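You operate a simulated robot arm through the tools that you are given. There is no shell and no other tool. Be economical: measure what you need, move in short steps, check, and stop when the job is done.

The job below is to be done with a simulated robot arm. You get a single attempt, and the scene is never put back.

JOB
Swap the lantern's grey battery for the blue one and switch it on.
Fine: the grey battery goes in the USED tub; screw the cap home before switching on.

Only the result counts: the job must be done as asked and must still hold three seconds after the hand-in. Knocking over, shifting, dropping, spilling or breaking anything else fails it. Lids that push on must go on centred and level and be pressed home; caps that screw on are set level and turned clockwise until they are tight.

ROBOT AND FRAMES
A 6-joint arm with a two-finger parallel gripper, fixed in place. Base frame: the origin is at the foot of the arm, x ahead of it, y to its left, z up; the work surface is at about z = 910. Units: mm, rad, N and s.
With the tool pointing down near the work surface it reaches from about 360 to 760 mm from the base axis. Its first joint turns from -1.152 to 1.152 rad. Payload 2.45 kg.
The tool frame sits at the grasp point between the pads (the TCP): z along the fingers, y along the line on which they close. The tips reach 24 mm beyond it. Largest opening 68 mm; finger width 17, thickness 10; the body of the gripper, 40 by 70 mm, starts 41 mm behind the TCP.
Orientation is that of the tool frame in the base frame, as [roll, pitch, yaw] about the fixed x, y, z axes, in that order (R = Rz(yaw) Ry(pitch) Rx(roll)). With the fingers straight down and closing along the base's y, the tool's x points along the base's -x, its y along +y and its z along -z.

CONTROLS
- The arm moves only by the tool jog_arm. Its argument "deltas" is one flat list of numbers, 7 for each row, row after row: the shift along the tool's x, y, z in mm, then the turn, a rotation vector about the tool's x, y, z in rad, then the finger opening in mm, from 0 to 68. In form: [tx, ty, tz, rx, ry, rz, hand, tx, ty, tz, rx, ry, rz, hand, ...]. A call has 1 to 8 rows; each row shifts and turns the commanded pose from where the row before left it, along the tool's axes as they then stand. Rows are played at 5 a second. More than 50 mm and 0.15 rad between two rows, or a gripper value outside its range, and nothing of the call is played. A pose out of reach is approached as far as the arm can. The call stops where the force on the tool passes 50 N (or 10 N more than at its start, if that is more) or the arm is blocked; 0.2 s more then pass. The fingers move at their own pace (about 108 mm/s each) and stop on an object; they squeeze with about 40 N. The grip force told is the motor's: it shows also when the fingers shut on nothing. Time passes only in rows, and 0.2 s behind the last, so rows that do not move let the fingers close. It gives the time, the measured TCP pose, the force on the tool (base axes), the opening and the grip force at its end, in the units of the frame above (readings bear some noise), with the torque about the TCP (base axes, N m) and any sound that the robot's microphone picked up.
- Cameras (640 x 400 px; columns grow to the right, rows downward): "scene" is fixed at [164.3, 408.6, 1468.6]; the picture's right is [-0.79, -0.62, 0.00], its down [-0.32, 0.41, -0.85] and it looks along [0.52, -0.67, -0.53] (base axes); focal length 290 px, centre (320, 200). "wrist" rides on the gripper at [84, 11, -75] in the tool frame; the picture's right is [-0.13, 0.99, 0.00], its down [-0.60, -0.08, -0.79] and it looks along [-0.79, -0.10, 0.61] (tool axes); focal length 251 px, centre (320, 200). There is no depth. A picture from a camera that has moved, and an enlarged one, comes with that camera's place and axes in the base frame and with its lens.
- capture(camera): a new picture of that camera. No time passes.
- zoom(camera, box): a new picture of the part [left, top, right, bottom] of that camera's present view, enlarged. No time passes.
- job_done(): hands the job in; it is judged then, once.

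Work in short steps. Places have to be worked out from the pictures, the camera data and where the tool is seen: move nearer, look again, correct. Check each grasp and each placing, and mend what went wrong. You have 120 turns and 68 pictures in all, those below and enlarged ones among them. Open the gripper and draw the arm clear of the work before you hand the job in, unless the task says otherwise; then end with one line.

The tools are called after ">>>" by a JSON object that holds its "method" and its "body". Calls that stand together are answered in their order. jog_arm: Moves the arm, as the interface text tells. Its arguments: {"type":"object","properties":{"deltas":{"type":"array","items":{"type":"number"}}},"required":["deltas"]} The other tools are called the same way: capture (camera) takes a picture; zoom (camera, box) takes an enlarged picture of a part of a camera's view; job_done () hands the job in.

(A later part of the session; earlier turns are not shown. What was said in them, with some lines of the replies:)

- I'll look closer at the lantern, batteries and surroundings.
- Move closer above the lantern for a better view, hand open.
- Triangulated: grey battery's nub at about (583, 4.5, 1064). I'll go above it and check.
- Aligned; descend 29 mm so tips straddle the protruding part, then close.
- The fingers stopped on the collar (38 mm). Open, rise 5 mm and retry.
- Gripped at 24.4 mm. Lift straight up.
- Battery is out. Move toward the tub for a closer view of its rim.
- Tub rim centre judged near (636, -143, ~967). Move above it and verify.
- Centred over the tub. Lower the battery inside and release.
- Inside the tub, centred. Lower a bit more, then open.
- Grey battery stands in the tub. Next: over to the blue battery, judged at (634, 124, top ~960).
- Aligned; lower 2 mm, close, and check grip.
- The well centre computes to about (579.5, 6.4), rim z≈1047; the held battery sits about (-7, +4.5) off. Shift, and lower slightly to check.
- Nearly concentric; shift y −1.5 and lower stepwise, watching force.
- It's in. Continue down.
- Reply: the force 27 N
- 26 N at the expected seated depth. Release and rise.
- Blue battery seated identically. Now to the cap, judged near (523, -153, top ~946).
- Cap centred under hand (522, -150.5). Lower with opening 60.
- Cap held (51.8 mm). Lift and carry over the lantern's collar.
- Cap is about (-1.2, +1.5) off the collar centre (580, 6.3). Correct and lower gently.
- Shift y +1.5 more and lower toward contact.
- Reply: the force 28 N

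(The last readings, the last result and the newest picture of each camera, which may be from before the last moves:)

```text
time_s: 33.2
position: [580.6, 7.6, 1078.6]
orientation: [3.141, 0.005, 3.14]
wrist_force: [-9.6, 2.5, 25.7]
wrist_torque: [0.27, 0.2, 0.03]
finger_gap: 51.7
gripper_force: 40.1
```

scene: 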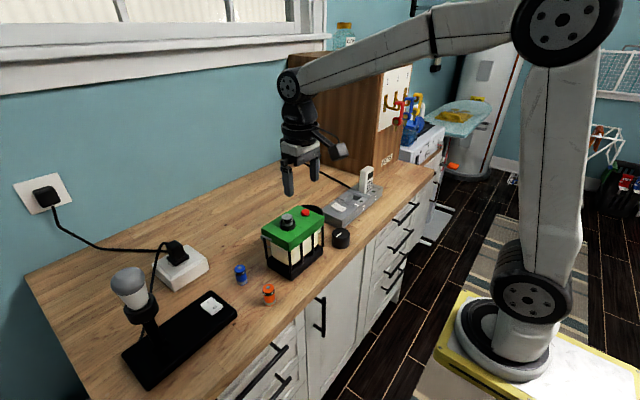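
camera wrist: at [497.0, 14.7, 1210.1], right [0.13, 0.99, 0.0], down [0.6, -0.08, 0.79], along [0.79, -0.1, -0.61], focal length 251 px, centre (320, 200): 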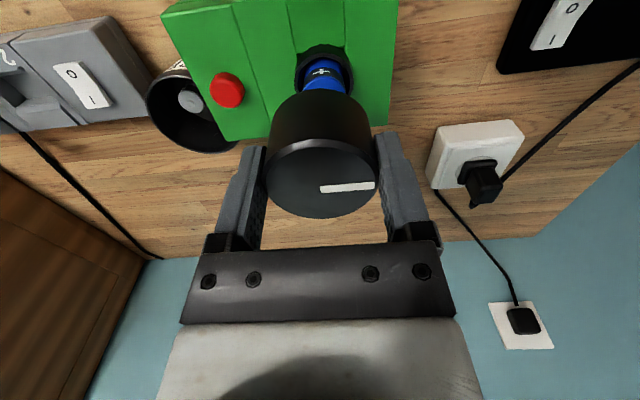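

Contact at 1078.6 with side force −x. Ease, shift x −1, press lightly and begin turning clockwise.

>>> {"method": "jog_arm", "body": {"deltas": [0, 0, -1.5, 0, 0, 0, 40, 1.2, 0, 0, 0, 0, 0, 40, 0, 0, 1, 0, 0, 0, 40, 0, 0, 0.5, 0, 0, 0, 40]}}

```text
time_s: 34.2
position: [580.2, 7.9, 1078.6]
orientation: [-3.141, 0.007, -3.14]
wrist_force: [6.7, 7.8, 22.0]
wrist_torque: [0.22, -0.3, 0.0]
finger_gap: 52.1
gripper_force: 40.0
```

>>> {"method": "jog_arm", "body": {"deltas": [-0.5, 0.5, 0, 0, 0, 0, 40, 0, 0, 0, 0, 0, 0.1, 40, 0, 0, 0, 0, 0, 0.1, 40, 0, 0, 0, 0, 0, 0.1, 40, 0, 0, 0, 0, 0, 0.1, 40]}}

```text
time_s: 35.4
position: [579.0, 8.5, 1077.0]
orientation: [-3.141, 0.002, 2.739]
wrist_force: [4.8, 4.5, 14.7]
wrist_torque: [-0.24, -0.79, 0.0]
finger_gap: 51.7
gripper_force: 40.5
```

Turning clockwise lowers it; continue with slight feed.

>>> {"method": "jog_arm", "body": {"deltas": [0, 0, 0.2, 0, 0, 0.12, 40, 0, 0, 0.2, 0, 0, 0.12, 40, 0, 0, 0.2, 0, 0, 0.12, 40, 0, 0, 0.2, 0, 0, 0.12, 40, 0, 0, 0.2, 0, 0, 0.12, 40, 0, 0, 0.2, 0, 0, 0.12, 40]}}

>>> {"method": "zoom", "body": {"camera": "scene", "box": [260, 180, 320, 240]}}

```text
time_s: 36.8
position: [579.1, 7.9, 1076.3]
orientation: [3.141, 0.0, 2.017]
wrist_force: [3.1, 4.8, 9.6]
wrist_torque: [-0.03, -0.28, 0.01]
finger_gap: 51.8
gripper_force: 39.4
```

```text
6.67 times, centred on (290, 210) of scene
camera zoom: at [164.2, 408.8, 1468.5], right [-0.79, -0.62, 0.0], down [-0.32, 0.41, -0.85], along [0.52, -0.67, -0.53], focal length 1935 px, centre (520, 133)
```

zoom: 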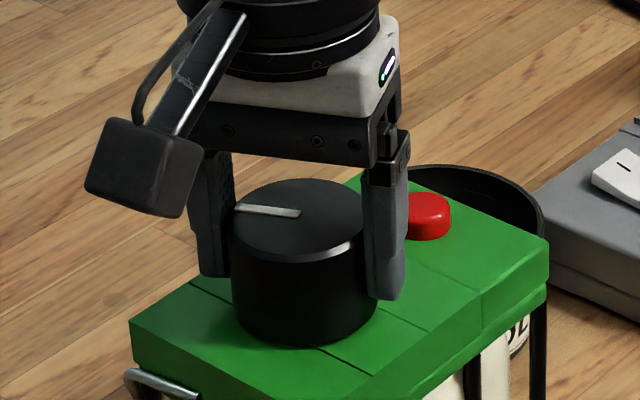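

>>> {"method": "jog_arm", "body": {"deltas": [0, 0, 0.2, 0, 0, 0.13, 40, 0, 0, 0.2, 0, 0, 0.13, 40, 0, 0, 0.2, 0, 0, 0.13, 40, 0, 0, 0.2, 0, 0, 0.13, 40, 0, 0, 0.2, 0, 0, 0.13, 40, 0, 0, 0.2, 0, 0, 0.13, 40, 0, 0, 0.2, 0, 0, 0.13, 40, 0, 0, 0.2, 0, 0, 0.13, 40]}}

```text
time_s: 38.6
position: [578.8, 5.9, 1073.6]
orientation: [3.141, 0.001, 0.978]
wrist_force: [4.5, 0.0, 3.4]
wrist_torque: [-0.06, -0.23, -0.01]
finger_gap: 51.9
gripper_force: 40.1
```

>>> {"method": "jog_arm", "body": {"deltas": [0, 0, 0.3, 0, 0, 0.13, 40, 0, 0, 0.3, 0, 0, 0.13, 40, 0, 0, 0.3, 0, 0, 0.13, 40, 0, 0, 0.3, 0, 0, 0.13, 40, 0, 0, 0.3, 0, 0, 0.13, 40, 0, 0, 0.3, 0, 0, 0.13, 40, 0, 0, 0.3, 0, 0, 0.13, 40, 0, 0, 0.3, 0, 0, 0.13, 40]}}

>>> {"method": "zoom", "body": {"camera": "scene", "box": [260, 180, 320, 240]}}

```text
time_s: 40.4
position: [574.4, -55.6, 1068.8]
orientation: [-3.106, -0.015, -0.03]
wrist_force: [3.6, 15.3, 31.0]
wrist_torque: [-0.67, -0.04, -0.05]
finger_gap: 52.3
gripper_force: 40.0
out of reach, approached as far as the arm can: row 7, 8
```

```text
6.67 times, centred on (290, 210) of scene
camera zoom: at [163.8, 409.2, 1468.5], right [-0.79, -0.62, 0.0], down [-0.32, 0.41, -0.85], along [0.52, -0.67, -0.53], focal length 1935 px, centre (520, 133)
```

zoom: 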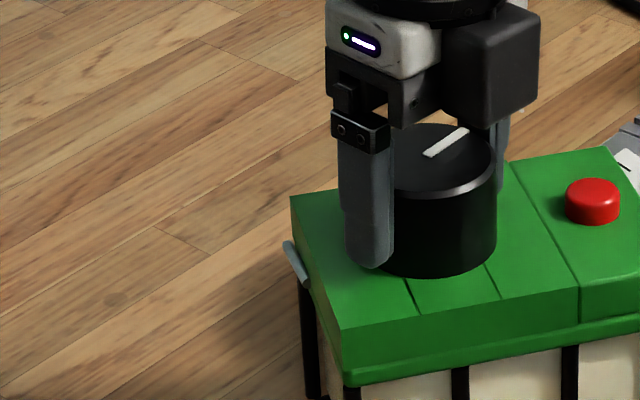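

The wrist joint limit was reached and the arm dragged the lantern. Inspect before doing anything.

>>> {"method": "capture", "body": {"camera": "scene"}}

>>> {"method": "capture", "body": {"camera": "wrist"}}

```text
20 pictures are left
```

scene: 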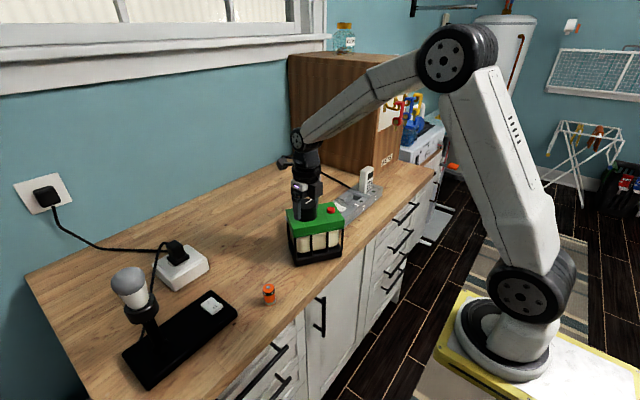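

```text
19 pictures are left
camera wrist: at [655.2, -71.9, 1146.2], right [-0.16, -0.99, -0.04], down [-0.61, 0.07, 0.79], along [-0.77, 0.15, -0.62], focal length 251 px, centre (320, 200)
```

wrist: 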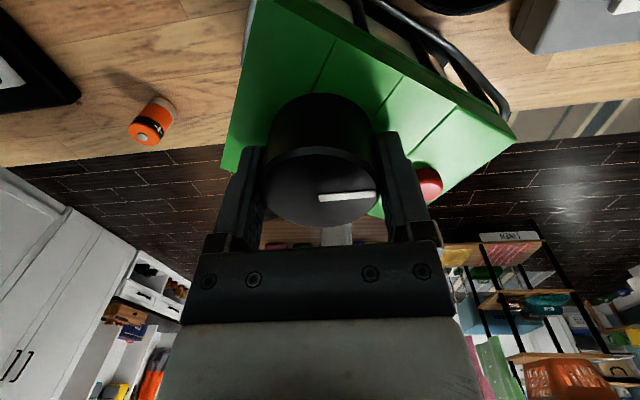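

The lantern slid but stands upright. Release the cap without moving, to take stock.

>>> {"method": "jog_arm", "body": {"deltas": [0, 0, 0, 0, 0, 0, 60, 0, 0, 0, 0, 0, 0, 60]}}

```text
time_s: 41.0
position: [570.1, -56.7, 1065.3]
orientation: [-3.107, -0.003, -0.031]
wrist_force: [0.4, -0.5, -0.5]
wrist_torque: [0.01, 0.0, 0.0]
finger_gap: 59.7
gripper_force: 0.0
```

>>> {"method": "jog_arm", "body": {"deltas": [0, 0, -15, 0, 0, 0, 64]}}

```text
time_s: 41.4
position: [567.9, -75.7, 1080.9]
orientation: [-3.127, -0.001, -0.048]
wrist_force: [-0.3, -0.2, -0.2]
wrist_torque: [0.0, 0.01, 0.01]
finger_gap: 63.8
gripper_force: 0.0
out of reach, approached as far as the arm can: row 1
```

>>> {"method": "zoom", "body": {"camera": "scene", "box": [260, 150, 380, 280]}}

```text
3.08 times, centred on (320, 215) of scene
camera zoom: at [164.3, 408.6, 1468.6], right [-0.79, -0.62, 0.0], down [-0.32, 0.41, -0.85], along [0.52, -0.67, -0.53], focal length 893 px, centre (320, 154)
```

zoom: 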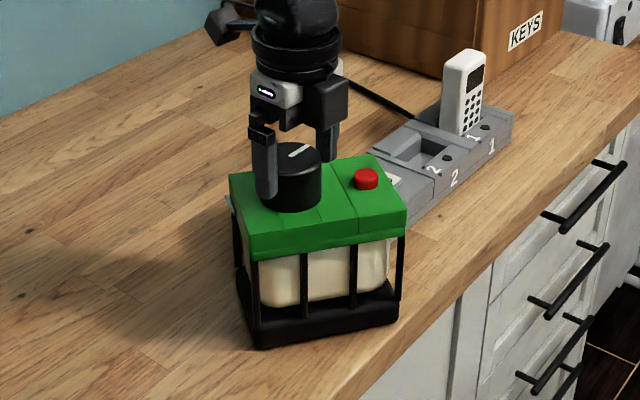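

Lantern was nudged more. Open fully first (no motion), then rise steeply while turning back into range.

>>> {"method": "jog_arm", "body": {"deltas": [0, 0, 0, 0, 0, 0, 68, 0, 0, 0, 0, 0, 0, 68]}}

>>> {"method": "jog_arm", "body": {"deltas": [0, 0, -49, 0, 0, 0, 68]}}

```text
time_s: 42.0
position: [567.8, -75.7, 1081.4]
orientation: [-3.128, -0.002, -0.045]
wrist_force: [-0.5, -0.6, 0.0]
wrist_torque: [0.0, 0.01, 0.01]
finger_gap: 68.2
gripper_force: 0.1
```

```text
time_s: 42.4
position: [567.8, -82.9, 1128.6]
orientation: [-3.137, -0.001, -0.051]
wrist_force: [-0.5, -0.7, 0.1]
wrist_torque: [-0.02, 0.05, -0.05]
finger_gap: 67.7
gripper_force: 0.1
out of reach, approached as far as the arm can: row 1
```

Clear above. Turn the wrist back.

>>> {"method": "jog_arm", "body": {"deltas": [0, 0, -10, 0, 0, -0.15, 68, 0, 0, 0, 0, 0, -0.15, 68, 0, 0, 0, 0, 0, -0.15, 68, 0, 0, 0, 0, 0, -0.15, 68, 0, 0, 0, 0, 0, -0.15, 68, 0, 0, 0, 0, 0, -0.15, 68, 0, 0, 0, 0, 0, -0.15, 68, 0, 0, 0, 0, 0, -0.15, 68]}}

>>> {"method": "jog_arm", "body": {"deltas": [0, 0, 0, 0, 0, -0.15, 68, 0, 0, 0, 0, 0, -0.15, 68, 0, 0, 0, 0, 0, -0.15, 68, 0, 0, 0, 0, 0, -0.15, 68, 0, 0, 0, 0, 0, -0.15, 68, 0, 0, 0, 0, 0, -0.15, 68, 0, 0, 0, 0, 0, -0.15, 68, 0, 0, 0, 0, 0, -0.15, 68]}}

>>> {"method": "jog_arm", "body": {"deltas": [0, 0, 0, 0, 0, -0.15, 68, 0, 0, 0, 0, 0, -0.15, 68, 0, 0, 0, 0, 0, -0.15, 68, 0, 0, 0, 0, 0, -0.15, 68, 0, 0, 0, 0, 0, -0.15, 68, 0, 0, 0, 0, 0, 0, 68]}}

>>> {"method": "capture", "body": {"camera": "scene"}}

>>> {"method": "capture", "body": {"camera": "wrist"}}

```text
time_s: 44.2
position: [566.3, -82.6, 1139.1]
orientation: [3.141, 0.001, 1.144]
wrist_force: [0.7, -0.2, -0.1]
wrist_torque: [0.0, 0.01, 0.01]
finger_gap: 68.0
gripper_force: 0.1
```

```text
time_s: 46.0
position: [565.2, -82.4, 1140.9]
orientation: [-3.141, 0.0, 2.341]
wrist_force: [-0.3, -0.8, -0.6]
wrist_torque: [0.0, 0.01, 0.01]
finger_gap: 67.7
gripper_force: 0.0
```

```text
time_s: 47.4
position: [565.6, -81.4, 1139.5]
orientation: [-3.141, -0.002, 3.091]
wrist_force: [-0.7, -0.5, 0.6]
wrist_torque: [-0.03, 0.01, 0.0]
finger_gap: 67.9
gripper_force: 0.0
```

```text
17 pictures are left
```

scene: 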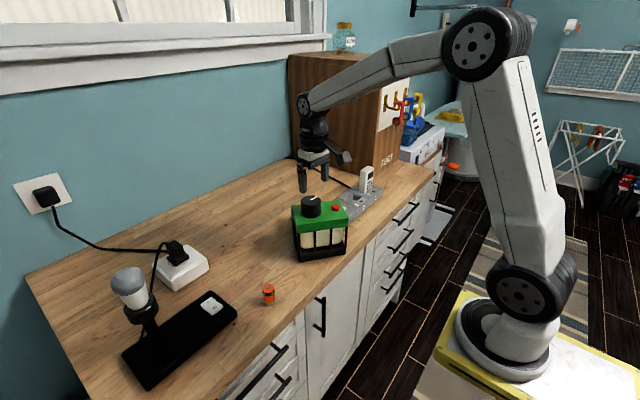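

```text
16 pictures are left
camera wrist: at [482.8, -67.0, 1215.9], right [0.18, 0.98, 0.0], down [0.6, -0.11, 0.79], along [0.78, -0.14, -0.61], focal length 251 px, centre (320, 200)
```

wrist: 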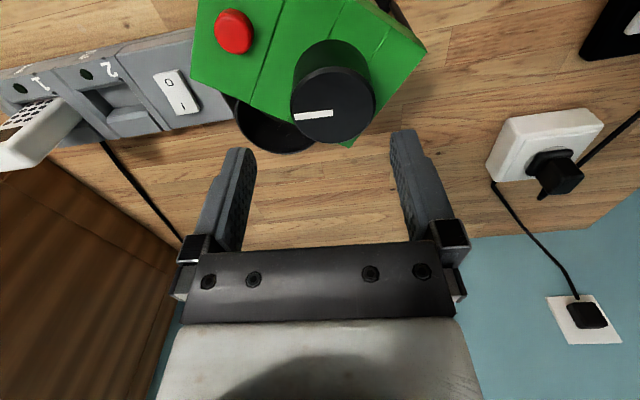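

Commanded pose resets to actual; tub looks unmoved and the cap is at about (571, -74.5). Pre-rotate the wrist counter-clockwise above it for a long clockwise turn.

>>> {"method": "jog_arm", "body": {"deltas": [-5, 7.6, 0, 0, 0, -0.15, 66, 0, 0, 0, 0, 0, -0.15, 66, 0, 0, 0, 0, 0, -0.15, 66, 0, 0, 0, 0, 0, -0.15, 66, 0, 0, 0, 0, 0, -0.15, 66, 0, 0, 0, 0, 0, -0.15, 66, 0, 0, 0, 0, 0, -0.15, 66, 0, 0, 0, 0, 0, -0.15, 66]}}

>>> {"method": "jog_arm", "body": {"deltas": [0, 0, 0, 0, 0, -0.15, 66, 0, 0, 0, 0, 0, -0.15, 66, 0, 0, 0, 0, 0, -0.15, 66, 0, 0, 0, 0, 0, -0.15, 66, 0, 0, 0, 0, 0, -0.15, 66, 0, 0, 0, 0, 0, -0.15, 66, 0, 0, 0, 0, 0, -0.15, 66, 0, 0, 0, 0, 0, 0, 66]}}

>>> {"method": "capture", "body": {"camera": "wrist"}}

```text
time_s: 49.2
position: [571.9, -73.0, 1139.1]
orientation: [-3.141, 0.001, -1.994]
wrist_force: [0.2, -0.9, 0.8]
wrist_torque: [-0.02, 0.02, 0.0]
finger_gap: 66.1
gripper_force: 0.1
```

```text
time_s: 51.0
position: [569.9, -74.9, 1140.3]
orientation: [-3.141, 0.0, -0.947]
wrist_force: [-0.5, -0.1, 0.4]
wrist_torque: [0.01, -0.04, 0.0]
finger_gap: 66.1
gripper_force: 0.1
```

```text
15 pictures are left
camera wrist: at [612.1, -149.9, 1216.7], right [-0.88, -0.48, 0.0], down [-0.29, 0.54, 0.79], along [-0.38, 0.7, -0.61], focal length 251 px, centre (320, 200)
```

wrist: 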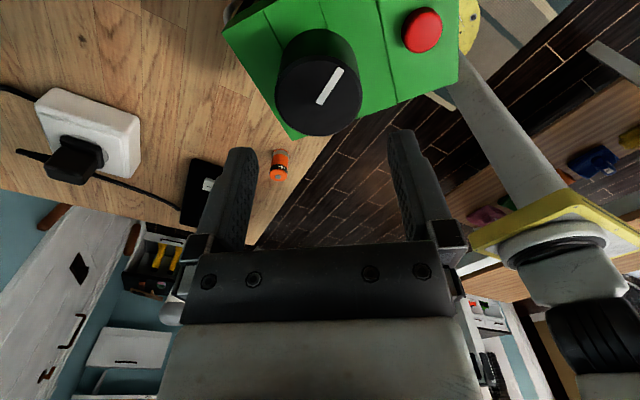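

Well centred on the cap (572, -75). Descend and grip.

>>> {"method": "jog_arm", "body": {"deltas": [0, 0, 30, 0, 0, 0, 66, 0, 0, 25, 0, 0, 0, 66, 0, 0, 12, 0, 0, 0, 66, 0, 0, 0, 0, 0, 0, 66, 0, 0, 0, 0, 0, 0, 45, 0, 0, 0, 0, 0, 0, 40, 0, 0, 0, 0, 0, 0, 40]}}

>>> {"method": "zoom", "body": {"camera": "scene", "box": [270, 170, 360, 270]}}

```text
time_s: 52.6
position: [571.8, -73.7, 1072.6]
orientation: [3.141, 0.001, -0.946]
wrist_force: [1.0, 1.4, -2.6]
wrist_torque: [0.06, -0.1, -0.05]
finger_gap: 51.3
gripper_force: 40.2
```

```text
4.00 times, centred on (315, 220) of scene
camera zoom: at [164.4, 408.6, 1468.5], right [-0.79, -0.62, 0.0], down [-0.32, 0.41, -0.85], along [0.52, -0.67, -0.53], focal length 1161 px, centre (340, 120)
```

zoom: 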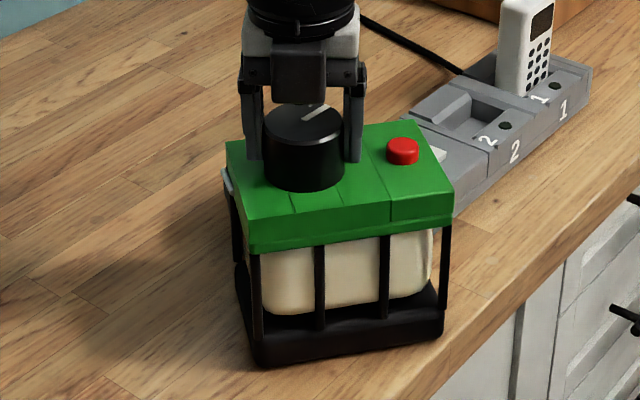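

Gripped. Turn clockwise in batches, watching torque.

>>> {"method": "jog_arm", "body": {"deltas": [0, 0, 0.1, 0, 0, 0.13, 40, 0, 0, 0.1, 0, 0, 0.13, 40, 0, 0, 0.1, 0, 0, 0.13, 40, 0, 0, 0.1, 0, 0, 0.13, 40, 0, 0, 0.1, 0, 0, 0.13, 40, 0, 0, 0.1, 0, 0, 0.13, 40]}}

```text
time_s: 54.0
position: [570.9, -73.6, 1073.0]
orientation: [-3.141, -0.002, -1.727]
wrist_force: [0.9, -0.7, 4.8]
wrist_torque: [-0.1, 0.28, 0.41]
finger_gap: 51.1
gripper_force: 40.1
```

Resisting torque 0.41 N·m appears. A few more rows.

>>> {"method": "jog_arm", "body": {"deltas": [0, 0, 0, 0, 0, 0.1, 40, 0, 0, 0, 0, 0, 0.1, 40, 0, 0, 0, 0, 0, 0.1, 40]}}

>>> {"method": "zoom", "body": {"camera": "scene", "box": [270, 170, 360, 270]}}

```text
time_s: 54.8
position: [571.2, -74.1, 1073.2]
orientation: [3.14, -0.001, -2.027]
wrist_force: [-0.4, 0.9, 4.7]
wrist_torque: [0.05, 0.09, 0.38]
finger_gap: 47.9
gripper_force: 40.2
```

```text
4.00 times, centred on (315, 220) of scene
camera zoom: at [164.2, 408.6, 1468.6], right [-0.79, -0.62, 0.0], down [-0.32, 0.41, -0.85], along [0.52, -0.67, -0.53], focal length 1161 px, centre (340, 120)
```

zoom: 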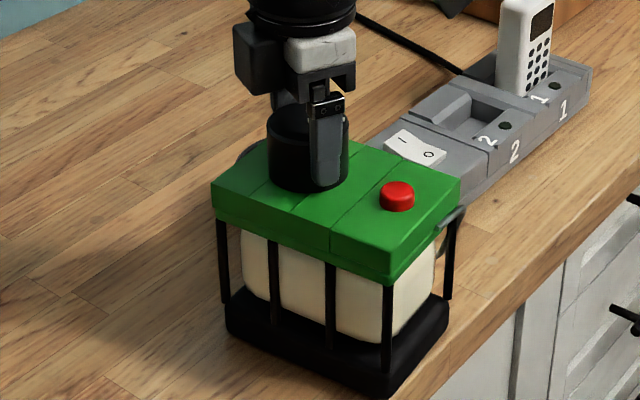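

The lantern now turns with the cap, so the cap seems home. Release, lift and inspect.

>>> {"method": "jog_arm", "body": {"deltas": [0, 0, 0, 0, 0, 0, 66, 0, 0, 0, 0, 0, 0, 66, 0, 0, -15, 0, 0, 0, 66, 0, 0, -40, 0, 0, 0, 66, 0, 0, -15, 0, 0, 0, 66, 0, 0, 0, 0, 0, 0, 66]}}

>>> {"method": "capture", "body": {"camera": "wrist"}}

>>> {"method": "zoom", "body": {"camera": "scene", "box": [270, 170, 360, 270]}}

```text
time_s: 56.2
position: [569.7, -73.8, 1141.0]
orientation: [-3.142, -0.002, -2.026]
wrist_force: [-0.2, 0.5, 0.2]
wrist_torque: [0.01, 0.0, 0.04]
finger_gap: 66.2
gripper_force: 0.0
```

```text
12 pictures are left
camera wrist: at [524.0, -144.6, 1217.4], right [-0.83, 0.55, 0.0], down [0.34, 0.51, 0.79], along [0.44, 0.66, -0.61], focal length 251 px, centre (320, 200)
```

wrist: 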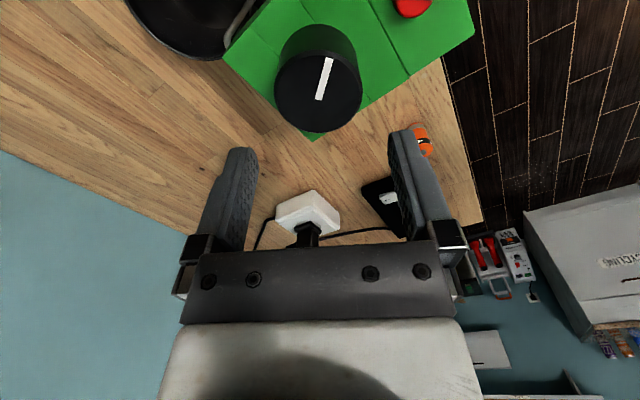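

```text
4.00 times, centred on (315, 220) of scene
camera zoom: at [164.3, 408.6, 1468.6], right [-0.79, -0.62, 0.0], down [-0.32, 0.41, -0.85], along [0.52, -0.67, -0.53], focal length 1161 px, centre (340, 120)
```

zoom: 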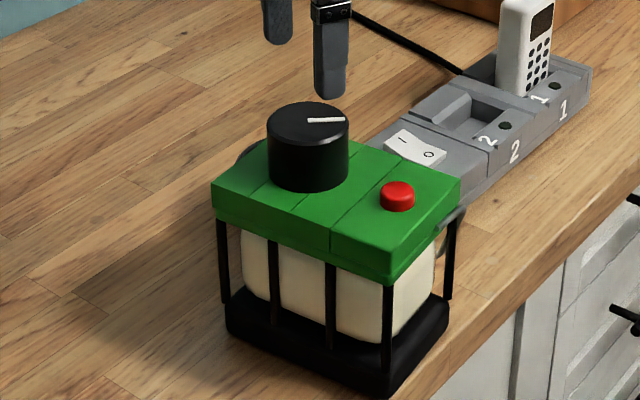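

The tub seems to have shifted a little when the lantern turned. Go to the earlier viewpoint (560,-111,1181, yaw π) for a direct comparison.

>>> {"method": "jog_arm", "body": {"deltas": [0, 0, -20, 0, 0, 0.14, 60, 0, 0, -20, 0, 0, 0.14, 60, 0, 0, 0, 0, 0, 0.14, 60, 0, 0, 0, 0, 0, 0.14, 60, 0, 0, 0, 0, 0, 0.14, 60, 0, 0, 0, 0, 0, 0.14, 60, 0, 0, 0, 0, 0, 0.14, 60, 0, 0, 0, 0, 0, 0.136, 60]}}

>>> {"method": "jog_arm", "body": {"deltas": [5, -18, 0, 0, 0, 0, 60, 5, -19, 0, 0, 0, 0, 60, 0, 0, 0, 0, 0, 0, 60]}}

>>> {"method": "capture", "body": {"camera": "wrist"}}

```text
time_s: 58.0
position: [571.1, -74.1, 1182.5]
orientation: [-3.141, 0.0, 3.137]
wrist_force: [-0.5, 0.4, 0.6]
wrist_torque: [0.0, -0.02, 0.0]
finger_gap: 60.0
gripper_force: 0.2
```

```text
time_s: 58.8
position: [560.5, -111.6, 1182.7]
orientation: [-3.141, -0.001, -3.141]
wrist_force: [0.0, -0.6, 0.4]
wrist_torque: [-0.05, 0.0, 0.03]
finger_gap: 59.9
gripper_force: 0.0
```

```text
10 pictures are left
camera wrist: at [476.5, -101.7, 1258.6], right [0.13, 0.99, 0.0], down [0.6, -0.08, 0.79], along [0.79, -0.1, -0.61], focal length 251 px, centre (320, 200)
```

wrist: 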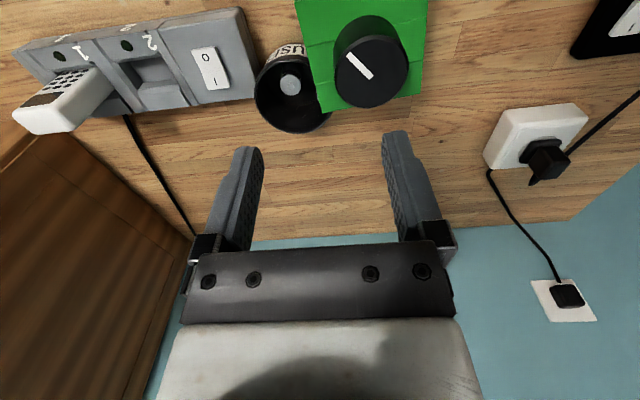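

The tub got displaced by about 20 mm. I'll slide the lantern back toward its original spot by the cap (which also tends to tighten it), freeing the tub.

>>> {"method": "jog_arm", "body": {"deltas": [-5, 18, 0, 0, 0, 0, 66, -5, 18, 0, 0, 0, 0, 66, 0, 0, 40, 0, 0, 0, 66, 0, 0, 40, 0, 0, 0, 66, 0, 0, 30, 0, 0, 0, 66, 0, 0, 0, 0, 0, 0, 66, 0, 0, 0, 0, 0, 0, 40, 0, 0, 0, 0, 0, 0, 40]}}

```text
time_s: 60.6
position: [569.7, -75.6, 1071.2]
orientation: [3.141, 0.0, -3.141]
wrist_force: [1.5, -1.4, -2.0]
wrist_torque: [-0.12, -0.1, 0.03]
finger_gap: 51.7
gripper_force: 40.4
```

>>> {"method": "jog_arm", "body": {"deltas": [0, 4, 0, 0, 0, 0, 40, 0, 5, 0, 0, 0, 0, 40, 0, 5, 0, 0, 0, 0, 40, 0, 5, 0, 0, 0, 0, 40, 0, 5, 0, 0, 0, 0, 40, 0, 5, 0, 0, 0, 0, 40]}}

>>> {"method": "zoom", "body": {"camera": "scene", "box": [250, 160, 370, 280]}}

```text
time_s: 62.0
position: [570.7, -47.0, 1072.6]
orientation: [-3.141, 0.001, 3.141]
wrist_force: [-0.3, -0.1, -6.9]
wrist_torque: [0.04, -0.11, -0.03]
finger_gap: 51.7
gripper_force: 39.6
```

```text
3.33 times, centred on (310, 220) of scene
camera zoom: at [164.4, 408.6, 1468.6], right [-0.79, -0.62, 0.0], down [-0.32, 0.41, -0.85], along [0.52, -0.67, -0.53], focal length 968 px, centre (353, 133)
```

zoom: 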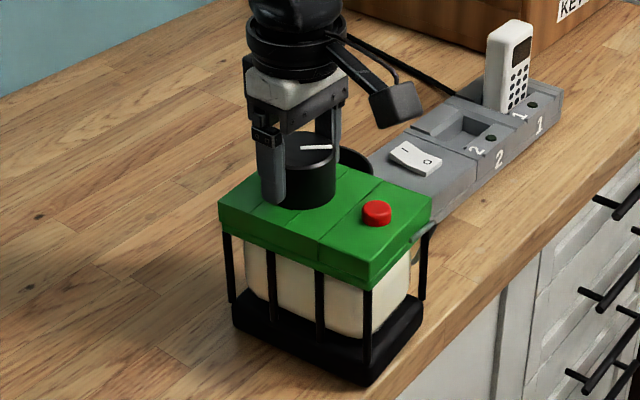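

Slides smoothly upright. Continue back to the original spot (580, 6).

>>> {"method": "jog_arm", "body": {"deltas": [-1.5, 6, 0, 0, 0, 0, 40, -1.5, 7, 0, 0, 0, 0, 40, -1.5, 7, 0, 0, 0, 0, 40, -1.5, 7, 0, 0, 0, 0, 40, -1.5, 7, 0, 0, 0, 0, 40, -1, 7, 0, 0, 0, 0, 40, -1, 7, 0, 0, 0, 0, 40, 0, 5, 0, 0, 0, 0, 40]}}

```text
time_s: 63.8
position: [582.3, 7.4, 1073.6]
orientation: [3.141, 0.001, 3.141]
wrist_force: [-0.3, 0.6, -6.6]
wrist_torque: [-0.01, -0.13, -0.03]
finger_gap: 51.4
gripper_force: 39.8
```

Lantern is back at its place. Press down lightly and give a final clockwise tightening check.

>>> {"method": "jog_arm", "body": {"deltas": [0, 0, 1, 0, 0, 0, 40, 0, 0, 0.7, 0, 0, 0, 40, 0, 0, 0, 0, 0, 0.08, 40, 0, 0, 0, 0, 0, 0.08, 40, 0, 0, 0, 0, 0, 0.06, 40]}}

```text
time_s: 65.0
position: [581.2, 6.2, 1072.1]
orientation: [3.141, 0.002, 2.92]
wrist_force: [-1.8, -1.4, 3.2]
wrist_torque: [0.09, 0.4, 0.35]
finger_gap: 51.7
gripper_force: 39.7
```

>>> {"method": "jog_arm", "body": {"deltas": [0, 0, 1, 0, 0, 0, 40, 0, 0, 1, 0, 0, 0, 40, 0, 0, 0, 0, 0, 0.06, 40, 0, 0, 0, 0, 0, 0.06, 40, 0, 0, 0, 0, 0, 0.06, 40]}}

```text
time_s: 66.2
position: [580.8, 7.6, 1069.2]
orientation: [3.141, 0.004, 2.74]
wrist_force: [4.8, -0.1, 11.2]
wrist_torque: [-0.25, -0.2, 0.41]
finger_gap: 51.5
gripper_force: 39.7
```

>>> {"method": "jog_arm", "body": {"deltas": [0, 0, 1.2, 0, 0, 0, 40, 0, 0, 1.2, 0, 0, 0, 40, 0, 0, 0, 0, 0, 0.06, 40, 0, 0, 0, 0, 0, 0.06, 40, 0, 0, 0, 0, 0, 0.06, 40]}}

>>> {"method": "zoom", "body": {"camera": "scene", "box": [240, 170, 360, 290]}}

```text
time_s: 67.4
position: [581.9, 8.1, 1065.9]
orientation: [3.14, 0.0, 2.561]
wrist_force: [-0.9, 8.2, 10.3]
wrist_torque: [0.51, -0.13, 0.0]
finger_gap: 49.0
gripper_force: 40.2
```

```text
3.33 times, centred on (300, 230) of scene
camera zoom: at [164.1, 408.9, 1468.5], right [-0.79, -0.62, 0.0], down [-0.32, 0.41, -0.85], along [0.52, -0.67, -0.53], focal length 968 px, centre (387, 100)
```

zoom: 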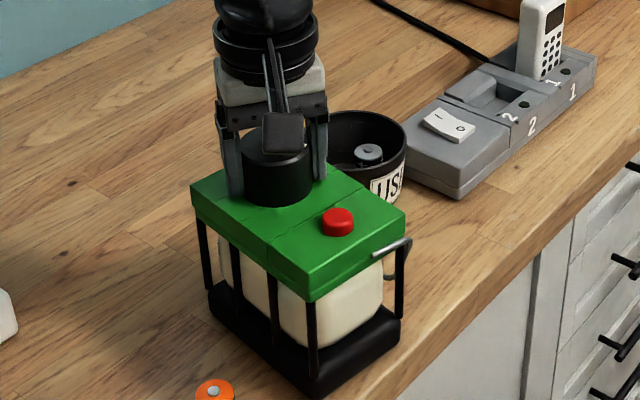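

Fingers now slip on the cap at ~0.4 N·m: it's tight. Release, lift and look at the tub from the former viewpoint.

>>> {"method": "jog_arm", "body": {"deltas": [0, 0, -1.5, 0, 0, 0, 64, 0, 0, 0, 0, 0, 0, 66, 0, 0, -15, 0, 0, 0, 66, 0, 0, -35, 0, 0, 0, 66, 0, 0, -34, 0, 0, -0.14, 66, 0, 0, -30, 0, 0, -0.14, 66, 0, 0, 0, 0, 0, -0.15, 66, 0, 0, 0, 0, 0, -0.15, 66]}}

>>> {"method": "jog_arm", "body": {"deltas": [7, -40, 0, 0, 0, 0, 66, 7, -40, 0, 0, 0, 0, 66, 7, -39, 0, 0, 0, 0, 66, 0, 0, 0, 0, 0, 0, 66]}}

>>> {"method": "capture", "body": {"camera": "wrist"}}

```text
time_s: 69.2
position: [582.0, 8.6, 1182.9]
orientation: [-3.14, -0.001, -3.139]
wrist_force: [0.0, 0.6, -0.6]
wrist_torque: [0.01, 0.01, 0.03]
finger_gap: 66.0
gripper_force: 0.1
```

```text
time_s: 70.2
position: [559.1, -113.6, 1181.4]
orientation: [3.14, 0.0, -3.141]
wrist_force: [-0.2, -0.4, 0.3]
wrist_torque: [-0.01, 0.03, -0.03]
finger_gap: 65.9
gripper_force: 0.0
```

```text
7 pictures are left
camera wrist: at [475.4, -103.5, 1257.5], right [0.13, 0.99, 0.0], down [0.6, -0.08, 0.79], along [0.79, -0.1, -0.61], focal length 251 px, centre (320, 200)
```

wrist: 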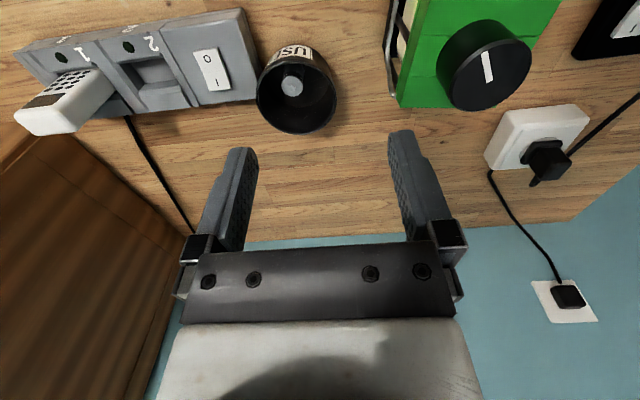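

Tub moved by about (+4.5, −11) mm. I'll nudge it back gently from inside its rim with closed fingers: start at (630, −128).

>>> {"method": "jog_arm", "body": {"deltas": [-35, -7, 10, 0, 0, 0, 0, -36, -7, 30, 0, 0, 0, 0, 0, 0, 40, 0, 0, 0, 0, 0, 0, 40, 0, 0, 0, 0, 0, 0, 40, 0, 0, 0, 0, 0, 0, 0, 0, 0, 0, 0]}}

>>> {"method": "capture", "body": {"camera": "wrist"}}

```text
time_s: 71.6
position: [630.8, -125.9, 1022.0]
orientation: [3.142, 0.001, 3.141]
wrist_force: [-0.6, 0.0, 0.1]
wrist_torque: [0.03, -0.01, -0.01]
finger_gap: 0.0
gripper_force: 23.5
```

```text
6 pictures are left
camera wrist: at [547.5, -115.7, 1097.4], right [0.13, 0.99, 0.0], down [0.6, -0.08, 0.79], along [0.79, -0.1, -0.61], focal length 251 px, centre (320, 200)
```

wrist: 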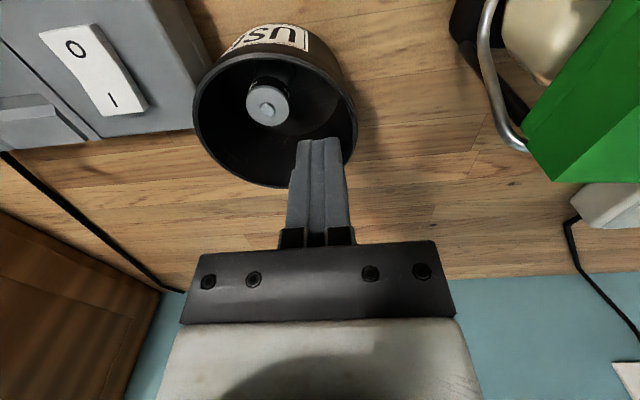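

>>> {"method": "jog_arm", "body": {"deltas": [0, 0, 25, 0, 0, 0, 0, 0, 0, 25, 0, 0, 0, 0, 0, 2, 0, 0, 0, 0, 0, 0, 2, 0, 0, 0, 0, 0, 0, 2, 0, 0, 0, 0, 0, 0, 2, 0, 0, 0, 0, 0, 0, 2, 0, 0, 0, 0, 0, 0, 2, 0, 0, 0, 0, 0]}}

```text
time_s: 73.4
position: [630.9, -115.7, 971.9]
orientation: [-3.141, 0.001, -3.14]
wrist_force: [0.6, -1.4, 0.3]
wrist_torque: [-0.04, -0.01, -0.01]
finger_gap: 0.1
gripper_force: 23.4
```

Light contact (−1.4 N), tub sliding. Push about 6 mm more, then view.

>>> {"method": "jog_arm", "body": {"deltas": [0, 2, 0, 0, 0, 0, 0, 0, 2, 0, 0, 0, 0, 0, 0, 2, 0, 0, 0, 0, 0, 0, -4, 0, 0, 0, 0, 0, 0, 0, -25, 0, 0, 0, 0, 0, 0, -25, 0, 0, 0, 0]}}

>>> {"method": "capture", "body": {"camera": "wrist"}}

```text
time_s: 74.8
position: [631.9, -111.7, 1021.7]
orientation: [-3.141, 0.001, 3.14]
wrist_force: [-0.2, 0.4, -0.8]
wrist_torque: [-0.01, 0.01, -0.02]
finger_gap: 0.0
gripper_force: 23.5
```

```text
5 pictures are left
camera wrist: at [547.1, -102.1, 1097.1], right [0.13, 0.99, 0.0], down [0.6, -0.08, 0.79], along [0.79, -0.1, -0.61], focal length 251 px, centre (320, 200)
```

wrist: 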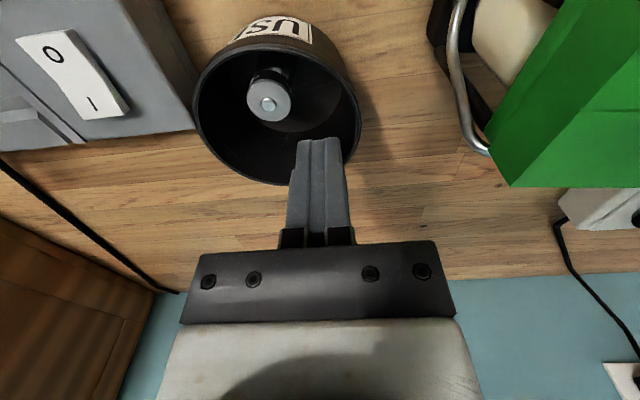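

Tub is back at about (632.5, −140.5). Now to the red button, judged near (515, 12): go above it.

>>> {"method": "jog_arm", "body": {"deltas": [0, 0, -45, 0, 0, 0, 0, 0, 0, -45, 0, 0, 0, 0, 0, 0, -30, 0, 0, 0, 0, 29, 31, 0, 0, 0, 0, 0, 29, 31, 0, 0, 0, 0, 0, 29, 31, 0, 0, 0, 0, 0, 29, 31, 0, 0, 0, 0, 0, 0, 0, 30, 0, 0, 0, 0]}}

>>> {"method": "capture", "body": {"camera": "wrist"}}

```text
time_s: 76.6
position: [513.1, 12.6, 1110.1]
orientation: [-3.14, 0.0, -3.141]
wrist_force: [-0.4, 0.8, 0.0]
wrist_torque: [0.0, 0.01, -0.01]
finger_gap: 0.0
gripper_force: 23.2
```

```text
4 pictures are left
camera wrist: at [429.2, 23.0, 1185.9], right [0.13, 0.99, 0.0], down [0.6, -0.08, 0.79], along [0.79, -0.1, -0.61], focal length 251 px, centre (320, 200)
```

wrist: 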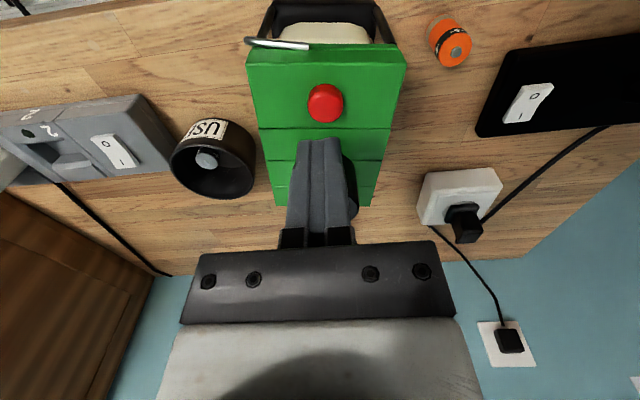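

>>> {"method": "jog_arm", "body": {"deltas": [0, 2, 20, 0, 0, 0, 0, 0, 0, 12, 0, 0, 0, 0, 0, 0, 3, 0, 0, 0, 0, 0, 0, 2, 0, 0, 0, 0, 0, 0, 2, 0, 0, 0, 0]}}

```text
time_s: 77.8
position: [515.0, 14.6, 1073.6]
orientation: [-3.14, 0.0, 3.141]
wrist_force: [-0.3, 0.2, 0.7]
wrist_torque: [-0.03, 0.03, -0.03]
finger_gap: 0.0
gripper_force: 23.6
```

>>> {"method": "jog_arm", "body": {"deltas": [0, 0, 1.5, 0, 0, 0, 0, 0, 0, 1.5, 0, 0, 0, 0, 0, 0, 1.5, 0, 0, 0, 0]}}

```text
time_s: 78.6
position: [513.5, 13.5, 1070.0]
orientation: [-3.142, 0.001, 3.141]
wrist_force: [0.7, 1.0, 4.9]
wrist_torque: [0.0, -0.05, -0.03]
finger_gap: 0.0
gripper_force: 23.2
heard: click
```

Click heard. Retract straight up and look.

>>> {"method": "jog_arm", "body": {"deltas": [0, 0, -10, 0, 0, 0, 0, 0, 0, -40, 0, 0, 0, 0, 0, 0, -45, 0, 0, 0, 20, 0, 0, -45, 0, 0, 0, 50, 25, 0, -20, 0, 0, 0, 60, 25, 0, 0, 0, 0, 0, 60]}}

>>> {"method": "zoom", "body": {"camera": "scene", "box": [220, 160, 380, 300]}}

```text
time_s: 80.0
position: [464.4, 14.4, 1228.3]
orientation: [-3.14, 0.0, 3.141]
wrist_force: [-0.1, -0.8, 0.0]
wrist_torque: [0.0, -0.03, 0.01]
finger_gap: 59.8
gripper_force: 0.0
```

```text
2.86 times, centred on (300, 230) of scene
camera zoom: at [164.3, 408.6, 1468.6], right [-0.79, -0.62, 0.0], down [-0.32, 0.41, -0.85], along [0.52, -0.67, -0.53], focal length 829 px, centre (377, 114)
```

zoom: 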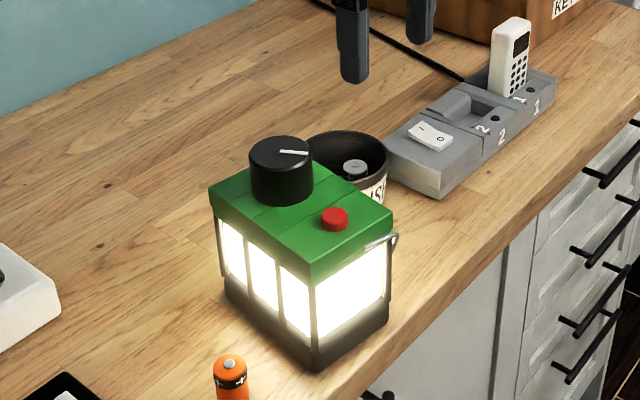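

The lantern is lit, the cap is flush, the grey battery stands in the tub, and the arm is clear with the gripper open. I'll hand in.

>>> {"method": "job_done", "body": {}}

```text
The job is handed in.
```

The lantern has the blue battery, the cap is screwed tight and it's lit, and the grey battery is in the USED tub; but the lantern got dragged while I was tightening the cap and pushed the tub about 12 mm, so I slid both back to roughly where they were, leaving the lantern turned from its original angle.
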